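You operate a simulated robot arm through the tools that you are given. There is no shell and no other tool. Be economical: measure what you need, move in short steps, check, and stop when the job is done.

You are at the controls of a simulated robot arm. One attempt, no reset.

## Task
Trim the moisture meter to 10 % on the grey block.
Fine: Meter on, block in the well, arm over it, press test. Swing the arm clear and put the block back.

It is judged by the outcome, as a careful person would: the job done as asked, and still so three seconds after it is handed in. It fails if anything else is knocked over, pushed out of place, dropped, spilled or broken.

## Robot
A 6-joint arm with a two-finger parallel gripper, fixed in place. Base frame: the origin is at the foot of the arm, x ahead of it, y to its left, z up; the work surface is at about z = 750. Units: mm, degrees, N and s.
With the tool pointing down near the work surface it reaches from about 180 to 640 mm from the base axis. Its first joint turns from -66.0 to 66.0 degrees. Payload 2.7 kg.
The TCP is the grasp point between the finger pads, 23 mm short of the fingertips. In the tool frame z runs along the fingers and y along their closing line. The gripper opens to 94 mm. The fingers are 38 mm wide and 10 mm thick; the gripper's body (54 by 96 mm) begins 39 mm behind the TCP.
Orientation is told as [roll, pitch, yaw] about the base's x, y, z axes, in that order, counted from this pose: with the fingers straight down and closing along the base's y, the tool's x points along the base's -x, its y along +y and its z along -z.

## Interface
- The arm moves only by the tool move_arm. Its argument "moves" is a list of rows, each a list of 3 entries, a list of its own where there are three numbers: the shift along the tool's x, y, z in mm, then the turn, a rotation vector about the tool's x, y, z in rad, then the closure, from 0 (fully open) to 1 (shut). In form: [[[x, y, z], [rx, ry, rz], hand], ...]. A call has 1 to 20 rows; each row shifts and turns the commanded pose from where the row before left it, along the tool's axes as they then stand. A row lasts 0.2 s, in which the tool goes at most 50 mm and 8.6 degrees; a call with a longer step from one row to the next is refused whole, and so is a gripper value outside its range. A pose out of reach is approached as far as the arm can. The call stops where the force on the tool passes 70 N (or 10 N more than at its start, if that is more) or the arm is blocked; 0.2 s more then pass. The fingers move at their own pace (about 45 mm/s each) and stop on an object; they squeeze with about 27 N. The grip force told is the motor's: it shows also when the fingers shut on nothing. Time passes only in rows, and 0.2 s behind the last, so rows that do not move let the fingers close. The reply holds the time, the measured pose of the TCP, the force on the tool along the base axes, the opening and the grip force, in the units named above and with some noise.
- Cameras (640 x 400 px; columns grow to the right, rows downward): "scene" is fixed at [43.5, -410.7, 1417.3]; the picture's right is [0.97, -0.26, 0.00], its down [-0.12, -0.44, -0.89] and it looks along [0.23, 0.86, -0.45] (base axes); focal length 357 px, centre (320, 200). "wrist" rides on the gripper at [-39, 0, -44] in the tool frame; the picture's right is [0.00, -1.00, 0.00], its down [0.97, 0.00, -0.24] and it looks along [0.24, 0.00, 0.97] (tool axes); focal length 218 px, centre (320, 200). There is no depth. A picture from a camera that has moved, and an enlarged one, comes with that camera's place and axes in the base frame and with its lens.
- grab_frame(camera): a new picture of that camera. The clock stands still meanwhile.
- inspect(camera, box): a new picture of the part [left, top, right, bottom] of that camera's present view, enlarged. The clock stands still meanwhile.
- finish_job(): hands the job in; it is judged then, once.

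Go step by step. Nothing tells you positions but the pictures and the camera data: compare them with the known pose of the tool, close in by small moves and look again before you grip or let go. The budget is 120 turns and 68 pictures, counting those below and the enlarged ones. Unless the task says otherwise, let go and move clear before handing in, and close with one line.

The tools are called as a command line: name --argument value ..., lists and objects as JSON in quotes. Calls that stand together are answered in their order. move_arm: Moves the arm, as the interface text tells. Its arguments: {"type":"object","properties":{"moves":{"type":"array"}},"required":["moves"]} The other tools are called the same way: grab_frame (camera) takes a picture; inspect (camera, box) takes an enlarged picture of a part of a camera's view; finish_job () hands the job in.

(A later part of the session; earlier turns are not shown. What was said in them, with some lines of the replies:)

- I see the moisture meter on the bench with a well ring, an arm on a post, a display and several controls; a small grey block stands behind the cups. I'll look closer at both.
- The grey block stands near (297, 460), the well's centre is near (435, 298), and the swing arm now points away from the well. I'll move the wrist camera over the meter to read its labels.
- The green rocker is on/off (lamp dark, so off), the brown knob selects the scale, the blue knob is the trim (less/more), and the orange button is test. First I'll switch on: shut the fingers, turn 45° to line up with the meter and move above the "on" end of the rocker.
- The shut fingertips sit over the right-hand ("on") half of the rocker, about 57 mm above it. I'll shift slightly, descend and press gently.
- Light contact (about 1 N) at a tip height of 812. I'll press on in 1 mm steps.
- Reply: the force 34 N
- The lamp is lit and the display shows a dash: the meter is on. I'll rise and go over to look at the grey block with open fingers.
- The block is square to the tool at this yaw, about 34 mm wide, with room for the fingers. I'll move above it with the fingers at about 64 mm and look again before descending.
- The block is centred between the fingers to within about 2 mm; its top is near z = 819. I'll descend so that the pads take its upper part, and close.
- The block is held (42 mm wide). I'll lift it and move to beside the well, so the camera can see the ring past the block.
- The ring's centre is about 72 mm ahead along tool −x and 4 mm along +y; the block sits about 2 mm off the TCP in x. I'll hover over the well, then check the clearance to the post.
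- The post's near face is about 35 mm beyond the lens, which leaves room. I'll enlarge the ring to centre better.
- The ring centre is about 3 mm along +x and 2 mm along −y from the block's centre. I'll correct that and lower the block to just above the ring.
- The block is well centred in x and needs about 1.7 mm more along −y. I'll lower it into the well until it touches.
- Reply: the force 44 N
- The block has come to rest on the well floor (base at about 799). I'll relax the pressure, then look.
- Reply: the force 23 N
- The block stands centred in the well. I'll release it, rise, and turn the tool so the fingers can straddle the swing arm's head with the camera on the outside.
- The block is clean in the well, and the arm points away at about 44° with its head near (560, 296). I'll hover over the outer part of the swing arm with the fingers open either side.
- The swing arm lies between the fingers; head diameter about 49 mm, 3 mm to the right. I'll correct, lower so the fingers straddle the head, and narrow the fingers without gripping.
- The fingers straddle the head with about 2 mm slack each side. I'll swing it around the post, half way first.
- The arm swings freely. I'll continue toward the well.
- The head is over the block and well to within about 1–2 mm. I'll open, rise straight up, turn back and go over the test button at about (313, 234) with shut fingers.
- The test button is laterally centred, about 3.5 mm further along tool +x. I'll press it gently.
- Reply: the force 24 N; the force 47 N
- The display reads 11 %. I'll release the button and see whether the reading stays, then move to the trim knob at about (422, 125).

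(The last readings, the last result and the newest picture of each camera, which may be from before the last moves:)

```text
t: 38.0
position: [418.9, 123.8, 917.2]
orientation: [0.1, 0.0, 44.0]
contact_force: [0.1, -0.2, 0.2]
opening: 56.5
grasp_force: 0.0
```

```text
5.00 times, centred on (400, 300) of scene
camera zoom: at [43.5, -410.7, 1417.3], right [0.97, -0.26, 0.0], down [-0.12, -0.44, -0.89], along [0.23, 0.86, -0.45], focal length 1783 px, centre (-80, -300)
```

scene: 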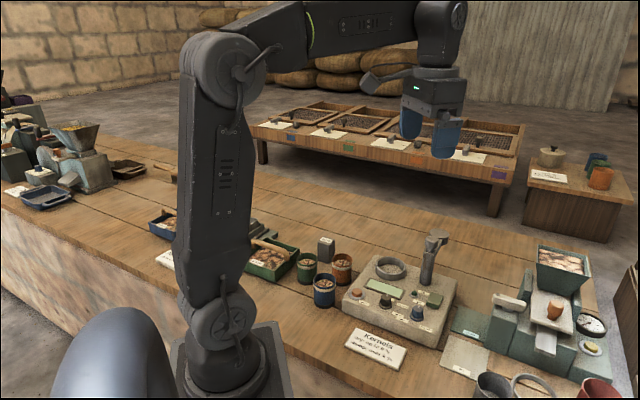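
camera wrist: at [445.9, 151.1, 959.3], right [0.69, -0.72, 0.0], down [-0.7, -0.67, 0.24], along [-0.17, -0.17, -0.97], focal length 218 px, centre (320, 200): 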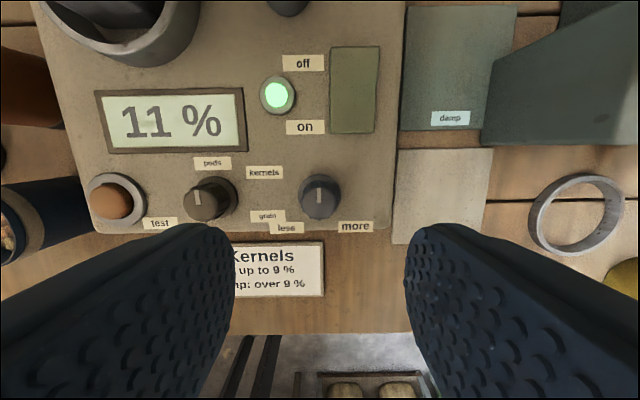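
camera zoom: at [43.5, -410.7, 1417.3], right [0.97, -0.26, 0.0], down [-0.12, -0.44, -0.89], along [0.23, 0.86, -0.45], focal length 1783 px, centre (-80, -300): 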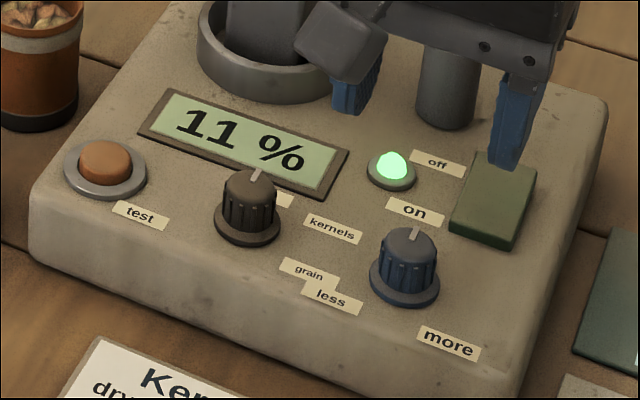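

The reading holds at 11 %. The trim knob is about 6.5 mm along tool −x; I'll lower the fingers around it and close gently.

move_arm --moves '[[[-6.5, 0, 25], [0, 0, 0], 0.42], [[0, 0, 25], [0, 0, 0], 0.42], [[0, 0, 22], [0, 0, 0], 0.42], [[0, 0, 8], [0, 0, 0], 0.42], [[0, 0, 6], [0, 0, 0], 0.42], [[0, 0, 0], [0, 0, 0], 0.42]]'

grab_frame --camera "wrist"

inspect --camera "scene" --box '[350, 260, 450, 340]'

```text
t: 39.4
position: [423.3, 127.8, 830.4]
orientation: [0.0, 0.0, 44.0]
contact_force: [-0.3, -0.1, -0.9]
opening: 54.6
grasp_force: 0.1
```

```text
23 pictures are left
camera wrist: at [451.7, 155.6, 872.3], right [0.69, -0.72, 0.0], down [-0.7, -0.67, 0.24], along [-0.17, -0.17, -0.97], focal length 218 px, centre (320, 200)
```

wrist: 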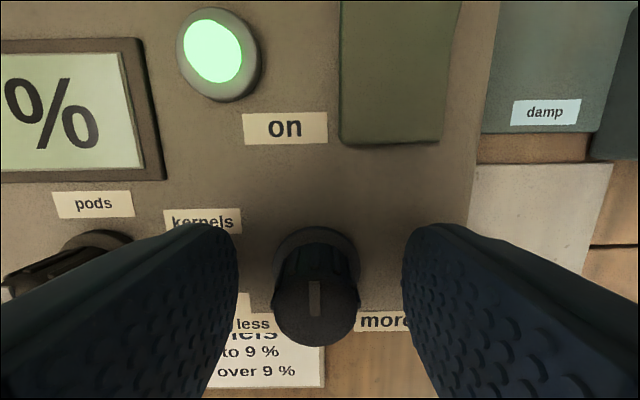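

```text
5.00 times, centred on (400, 300) of scene
camera zoom: at [43.5, -410.7, 1417.3], right [0.97, -0.26, 0.0], down [-0.12, -0.44, -0.89], along [0.23, 0.86, -0.45], focal length 1783 px, centre (-80, -300)
```

zoom: 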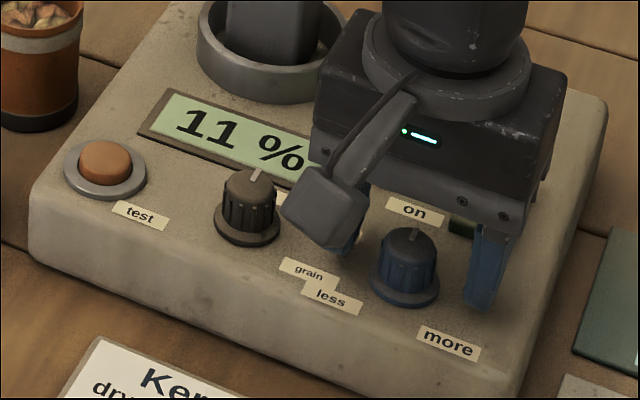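

The knob sits between the fingers. I'll centre by about 1 mm, close on it, then turn counter-clockwise (toward "less") by a small amount.

move_arm --moves '[[[1.5, 1, 2], [0, 0, 0], 0.42], [[0, 0, 0], [0, 0, 0], 1], [[0, 0, 0], [0, 0, 0], 1], [[0, 0, 0], [0, 0, 0], 1], [[0, 0, 0], [0, 0, -0.13], 1], [[0, 0, 0], [0, 0, 0], 1]]'

inspect --camera "scene" --box '[350, 260, 450, 340]'

```text
t: 40.8
position: [420.5, 128.7, 828.4]
orientation: [-0.1, -0.1, 51.4]
contact_force: [-4.1, -0.6, 10.7]
opening: 23.4
grasp_force: 45.2
```

```text
5.00 times, centred on (400, 300) of scene
camera zoom: at [43.2, -410.7, 1417.3], right [0.97, -0.26, 0.0], down [-0.12, -0.44, -0.89], along [0.23, 0.86, -0.45], focal length 1783 px, centre (-80, -300)
```

zoom: 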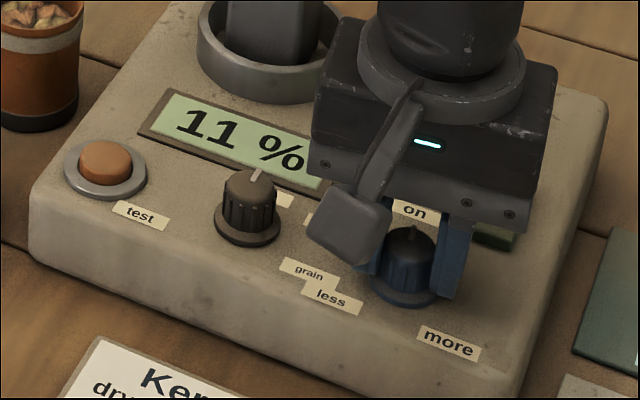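

move_arm --moves '[[[0, 0, -0.5], [0, 0, -0.13], 1], [[0, 0, 0], [0, 0, -0.13], 1], [[0, 0, 0], [0, 0, 0], 1], [[0, 0, 0], [0, 0, 0], 1]]'

inspect --camera "scene" --box '[350, 260, 450, 340]'

```text
t: 41.8
position: [420.3, 129.6, 828.6]
orientation: [0.0, 0.0, 66.4]
contact_force: [-10.2, 10.6, 8.7]
opening: 23.0
grasp_force: 44.3
```

```text
5.00 times, centred on (400, 300) of scene
camera zoom: at [43.1, -410.5, 1417.4], right [0.97, -0.26, 0.0], down [-0.12, -0.44, -0.89], along [0.23, 0.86, -0.45], focal length 1783 px, centre (-80, -300)
```

zoom: 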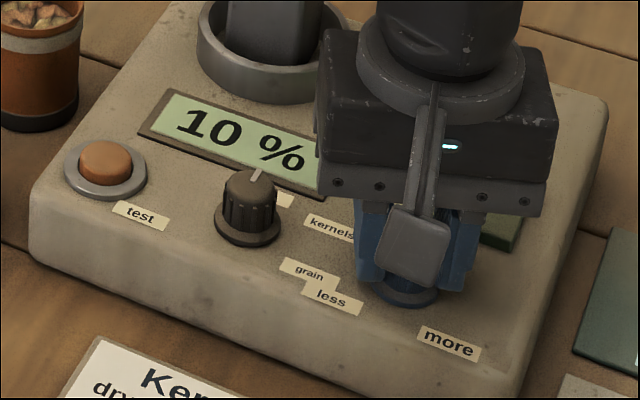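

The display now reads 10 % and follows the knob live. I'll turn slightly further to see that 10 % is not right at the edge.

move_arm --moves '[[[0, 0, 0], [0, 0, -0.09], 1], [[0, 0, 0], [0, 0, 0], 1], [[0, 0, 0], [0, 0, 0], 1]]'

inspect --camera "scene" --box '[350, 260, 450, 340]'

```text
t: 42.6
position: [420.6, 129.5, 827.7]
orientation: [0.0, 0.0, 71.5]
contact_force: [-13.9, 17.0, 11.7]
opening: 23.1
grasp_force: 44.8
```

```text
5.00 times, centred on (400, 300) of scene
camera zoom: at [43.0, -410.4, 1417.5], right [0.97, -0.26, 0.0], down [-0.12, -0.44, -0.89], along [0.23, 0.86, -0.45], focal length 1783 px, centre (-80, -300)
```

zoom: 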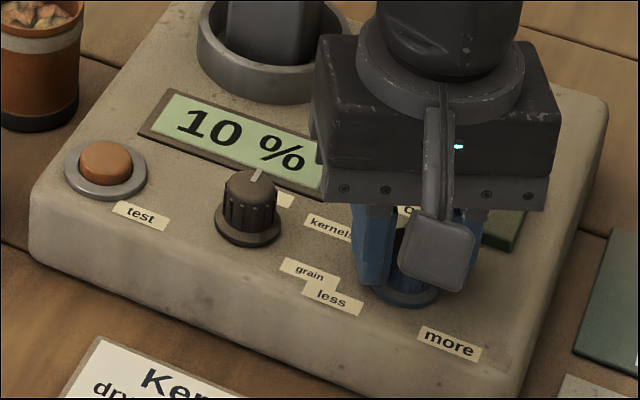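

10 % with margin. I'll let go of the knob, rise, and check the display from above.

move_arm --moves '[[[0, 0, 0], [0, 0, 0], 0.42], [[0, 0, 0], [0, 0, 0], 0.42], [[0, 0, 0], [0, 0, 0], 0.42], [[0, 0, -20], [0, 0, 0], 0.42], [[0, 0, -40], [0, 0, 0], 0.3], [[0, 0, -40], [0, 0, 0], 0.2], [[0, 0, -40], [0, 0, 0], 0.2], [[0, 0, -36], [0, 0, 0], 0.2]]'

grab_frame --camera "wrist"

```text
t: 44.4
position: [418.6, 129.9, 1004.3]
orientation: [0.0, 0.0, 71.5]
contact_force: [-0.5, 0.2, -0.4]
opening: 75.0
grasp_force: 0.0
```

```text
18 pictures are left
camera wrist: at [431.9, 166.5, 1046.1], right [0.95, -0.32, 0.0], down [-0.31, -0.92, 0.24], along [-0.08, -0.23, -0.97], focal length 218 px, centre (320, 200)
```

wrist: 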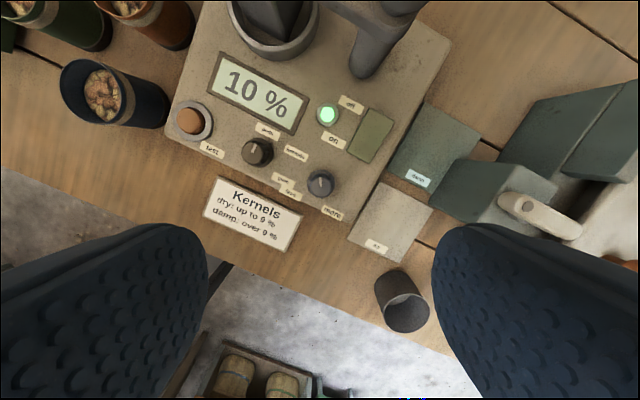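

The display reads 10 % after release. Now I'll turn back to 134° and hover over the swing arm's head to swing it clear again.

move_arm --moves '[[[0, 0, 0], [0, 0, -0.137], 0.2], [[0, 0, 0], [0, 0, -0.137], 0.2], [[0, 0, 0], [0, 0, -0.137], 0.2], [[0, 0, 0], [0, 0, -0.137], 0.2], [[0, 0, 0], [0, 0, -0.137], 0.2], [[0, 0, 0], [0, 0, -0.137], 0.2], [[0, 0, 0], [0, 0, -0.137], 0.2], [[0, 0, 0], [0, 0, -0.137], 0.2], [[-24.2, -31.1, 0], [0, 0, 0], 0.2], [[-24.2, -31.1, 0], [0, 0, 0], 0.2], [[-24.2, -31.1, 0], [0, 0, 0], 0.2], [[-24.2, -31.1, 0], [0, 0, 0], 0.2], [[0, 0, 36], [0, 0, 0], 0.2], [[0, 0, 0], [0, 0, 0], 0.2]]'

grab_frame --camera "wrist"

```text
t: 47.4
position: [442.0, 285.1, 966.7]
orientation: [0.0, -0.1, 134.3]
contact_force: [0.5, -0.4, -0.6]
opening: 75.3
grasp_force: 0.0
```

```text
17 pictures are left
camera wrist: at [414.5, 311.6, 1008.6], right [0.72, 0.7, 0.0], down [0.68, -0.69, 0.24], along [0.17, -0.17, -0.97], focal length 218 px, centre (320, 200)
```

wrist: 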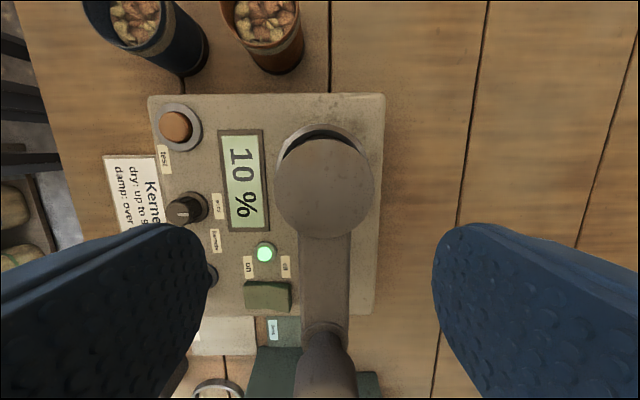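

The head is centred between the fingers. I'll lower to straddle it and swing it back around the post to where it was.

move_arm --moves '[[[0, -1.5, 18], [0, 0, 0], 0.2], [[0, 0, 18], [0, 0, 0], 0.2], [[0, 0, 16], [0, 0, 0], 0.2], [[0, 0, 12], [0, 0, 0], 0.3], [[0, 0, 0], [0, 0, 0], 0.36], [[0, 0, 0], [0, 0, 0], 0.36], [[0.685, -10.45, 0], [0, 0, 0.131], 0.36], [[0.685, -10.45, 0], [0, 0, 0.131], 0.36], [[0.685, -10.45, 0], [0, 0, 0.131], 0.36], [[0.685, -10.45, 0], [0, 0, 0.131], 0.36], [[0.685, -10.45, 0], [0, 0, 0.131], 0.36], [[0.685, -10.45, 0], [0, 0, 0.131], 0.36]]'

grab_frame --camera "wrist"

```text
t: 50.0
position: [500.5, 309.2, 903.5]
orientation: [0.0, 0.0, 89.0]
contact_force: [0.5, 0.1, 0.6]
opening: 60.5
grasp_force: 0.1
```

```text
16 pictures are left
camera wrist: at [502.4, 347.3, 945.9], right [1.0, -0.02, 0.0], down [-0.02, -0.97, 0.24], along [0.0, -0.24, -0.97], focal length 218 px, centre (320, 200)
```

wrist: 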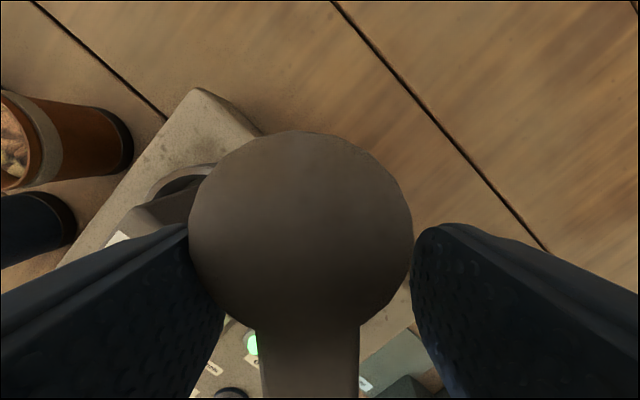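

move_arm --moves '[[[0.2, -10.45, 0], [0, 0, 0.131], 0.36], [[0.2, -10.45, 0], [0, 0, 0.131], 0.36], [[0.2, -10.45, 0], [0, 0, 0.131], 0.36], [[0.2, -10.45, 0], [0, 0, 0.131], 0.36], [[0.2, -10.45, 0], [0, 0, 0.131], 0.36], [[0.2, -10.45, 0], [0, 0, 0.131], 0.36], [[0, 0, 0], [0, 0, 0], 0.2], [[0, 0, 0], [0, 0, 0], 0.2], [[0, 0, -25], [0, 0, 0], 0.2], [[0, 0, -40], [0, 0, 0], 0.2], [[0, 0, -40], [0, 0, 0], 0.2]]'

inspect --camera "scene" --box '[310, 180, 470, 340]'

```text
t: 52.4
position: [557.3, 288.6, 1009.0]
orientation: [0.0, -0.1, 44.2]
contact_force: [-0.7, -0.6, 0.3]
opening: 75.0
grasp_force: 0.0
```

```text
2.50 times, centred on (390, 260) of scene
camera zoom: at [43.4, -410.7, 1417.3], right [0.97, -0.26, 0.0], down [-0.12, -0.44, -0.89], along [0.23, 0.86, -0.45], focal length 892 px, centre (145, 50)
```

zoom: 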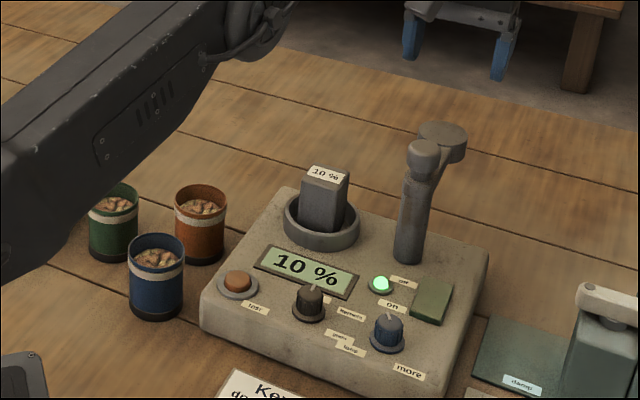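

The arm is back clear of the well and the display still reads 10 %. Next I'll turn to −45° and hover over the block to fetch it.

move_arm --moves '[[[0, 0, 0], [0, 0, 0.1415], 0.3], [[0, 0, 0], [0, 0, 0.1415], 0.3], [[0, 0, 0], [0, 0, 0.1415], 0.3], [[0, 0, 0], [0, 0, 0.1415], 0.3], [[0, 0, 0], [0, 0, 0.1415], 0.3], [[0, 0, 0], [0, 0, 0.1415], 0.3], [[0, 0, 0], [0, 0, 0.1415], 0.3], [[0, 0, 0], [0, 0, 0.1415], 0.3], [[0, 0, 0], [0, 0, 0.1415], 0.3], [[0, 0, 0], [0, 0, 0.1415], 0.3], [[0, 0, 0], [0, 0, 0.1415], 0.3], [[31.6, -27.6, 0], [0, 0, 0], 0.3], [[31.6, -27.6, 0], [0, 0, 0], 0.3], [[31.6, -27.6, 0], [0, 0, 0], 0.3], [[0, 0, 35], [0, 0, 0], 0.3], [[0, 0, 35], [0, 0, 0], 0.3], [[0, 0, 0], [0, 0, 0], 0.3]]'

grab_frame --camera "wrist"

```text
t: 56.0
position: [433.0, 295.9, 938.7]
orientation: [0.1, 0.0, -45.1]
contact_force: [0.6, -0.7, 0.4]
opening: 66.0
grasp_force: 0.0
```

```text
14 pictures are left
camera wrist: at [460.4, 268.4, 981.0], right [-0.71, -0.71, 0.0], down [-0.69, 0.69, 0.24], along [-0.17, 0.17, -0.97], focal length 218 px, centre (320, 200)
```

wrist: 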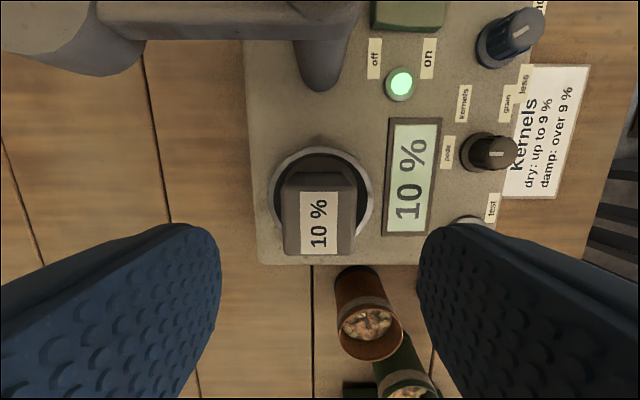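

The block is square between the fingers; 2 mm along +x restores the original grip. I'll descend, grip and lift it out.

move_arm --moves '[[[2, 0, 25], [0, 0, 0], 0.3], [[0, 0, 25], [0, 0, 0], 0.3], [[0, 0, 20], [0, 0, 0], 0.3], [[0, 0, 9.5], [0, 0, 0], 0.3], [[0, 0, 0], [0, 0, 0], 1], [[0, 0, 0], [0, 0, 0], 1], [[0, 0, 0], [0, 0, 0], 1], [[0, 0, 0], [0, 0, 0], 1]]'

move_arm --moves '[[[0, 0, -10], [0, 0, 0], 1], [[0, 0, -15], [0, 0, 0], 1], [[0, 0, -25], [0, 0, 0], 1], [[0, 0, -25], [0, 0, 0], 1], [[0, 0, 0], [0, 0, 0], 1]]'

inspect --camera "scene" --box '[280, 160, 460, 330]'

```text
t: 57.8
position: [430.8, 296.1, 858.9]
orientation: [0.1, -0.1, -45.0]
contact_force: [-0.5, -0.6, 0.2]
opening: 41.8
grasp_force: 26.7
```

```text
t: 59.0
position: [427.7, 296.3, 934.0]
orientation: [0.0, 0.0, -45.0]
contact_force: [0.8, 0.1, -1.1]
opening: 42.0
grasp_force: 27.0
```

```text
2.35 times, centred on (370, 245) of scene
camera zoom: at [43.5, -410.7, 1417.3], right [0.97, -0.26, 0.0], down [-0.12, -0.44, -0.89], along [0.23, 0.86, -0.45], focal length 839 px, centre (202, 94)
```

zoom: 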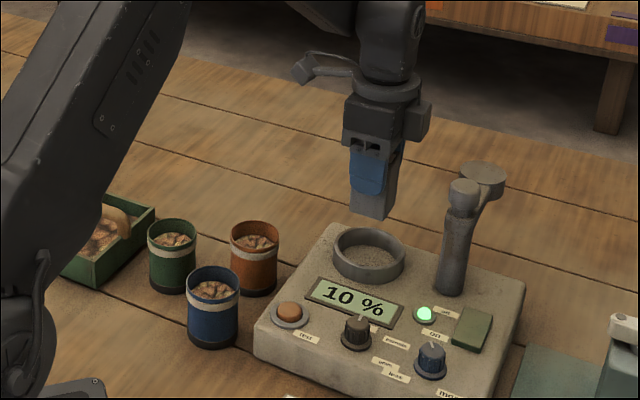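

The block is out of the well. I'll carry it back above its original spot (TCP 297.8, 460.2).

move_arm --moves '[[[41.8, 4.6, 0], [0, 0, 0], 1], [[41.8, 4.6, 0], [0, 0, 0], 1], [[41.8, 4.6, 0], [0, 0, 0], 1], [[41.8, 4.6, 0], [0, 0, 0], 1], [[41.7, 4.6, 0], [0, 0, 0], 1], [[0, 0, 40], [0, 0, 0], 1], [[0, 0, 40], [0, 0, 0], 1], [[0, 0, 0], [0, 0, 0], 1]]'

inspect --camera "scene" --box '[270, 180, 400, 310]'

```text
t: 60.8
position: [299.4, 460.2, 855.6]
orientation: [0.0, -0.1, -45.0]
contact_force: [0.7, 0.3, -2.2]
opening: 41.6
grasp_force: 26.9
```

```text
3.08 times, centred on (335, 245) of scene
camera zoom: at [43.5, -410.7, 1417.3], right [0.97, -0.26, 0.0], down [-0.12, -0.44, -0.89], along [0.23, 0.86, -0.45], focal length 1097 px, centre (274, 62)
```

zoom: 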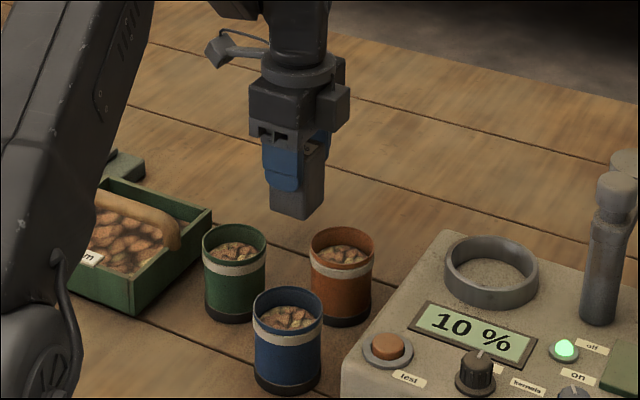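

move_arm --moves '[[[0.7, -0.7, 15], [0, 0, 0], 1], [[0, 0, 15], [0, 0, 0], 1], [[0, 0, 9], [0, 0, 0], 1], [[0, 0, 4], [0, 0, 0], 1], [[0, 0, 1.5], [0, 0, 0], 1], [[0, 0, 0], [0, 0, 0], 1]]'

```text
t: 62.2
position: [296.7, 460.4, 810.1]
orientation: [0.0, 0.0, -45.1]
contact_force: [-0.3, -0.5, -1.9]
opening: 41.6
grasp_force: 27.3
```

move_arm --moves '[[[0, 0, 0.7], [0, 0, 0], 1], [[0, 0, 0.6], [0, 0, 0], 1], [[0, 0, 0], [0, 0, 0], 1]]'

inspect --camera "scene" --box '[290, 220, 350, 280]'

```text
t: 63.0
position: [297.0, 460.4, 808.3]
orientation: [0.1, 0.0, -45.0]
contact_force: [0.7, -0.4, 3.6]
opening: 41.6
grasp_force: 27.0
```

```text
6.67 times, centred on (320, 250) of scene
camera zoom: at [43.4, -410.8, 1417.3], right [0.97, -0.26, 0.0], down [-0.12, -0.44, -0.89], along [0.23, 0.86, -0.45], focal length 2377 px, centre (320, -133)
```

zoom: 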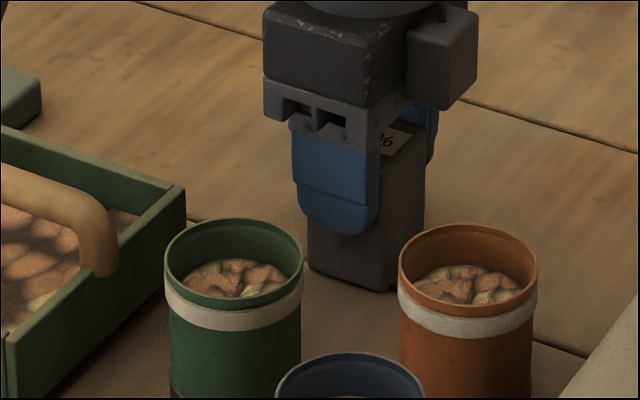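

The block is standing on the bench (light upward contact). I'll release, rise well clear and take a last look.

move_arm --moves '[[[0, 0, 0], [0, 0, 0], 0.3], [[0, 0, 0], [0, 0, 0], 0.3], [[0, 0, 0], [0, 0, 0], 0.3], [[0, 0, -15], [0, 0, 0], 0.3], [[0, 0, -40], [0, 0, 0], 0.3], [[0, 0, -45], [0, 0, 0], 0.3], [[0, 0, -45], [0, 0, 0], 0.3], [[0, 0, -45], [0, 0, 0], 0.3]]'

grab_frame --camera "scene"

inspect --camera "scene" --box '[290, 220, 460, 350]'

```text
t: 64.8
position: [298.9, 459.4, 998.6]
orientation: [-0.2, -0.1, -45.0]
contact_force: [0.1, 0.2, 0.6]
opening: 66.2
grasp_force: 0.1
```

```text
10 pictures are left
```

scene: 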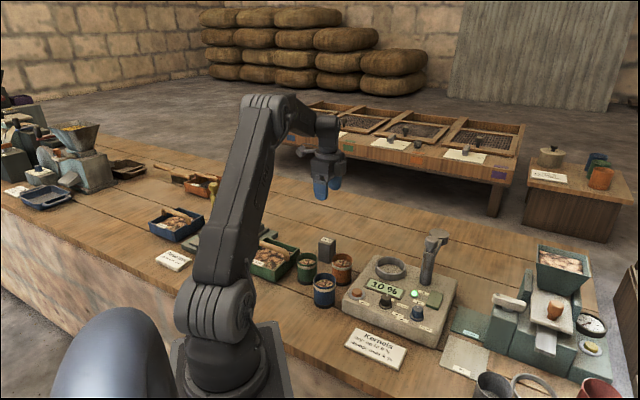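

```text
3.08 times, centred on (375, 285) of scene
camera zoom: at [43.4, -410.7, 1417.3], right [0.97, -0.26, 0.0], down [-0.12, -0.44, -0.89], along [0.23, 0.86, -0.45], focal length 1097 px, centre (151, -62)
```

zoom: 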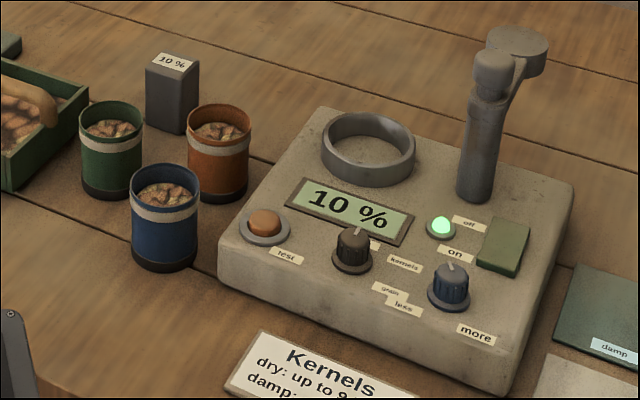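

The block is back in its place, the swing arm is clear, the meter shows 10 %, and nothing else has moved. I'm handing in.

finish_job

```text
The job is handed in.
```

The meter is on and trimmed from 11 % to 10 % on the grey block, the swing arm is clear of the well, and the block is back where it stood.
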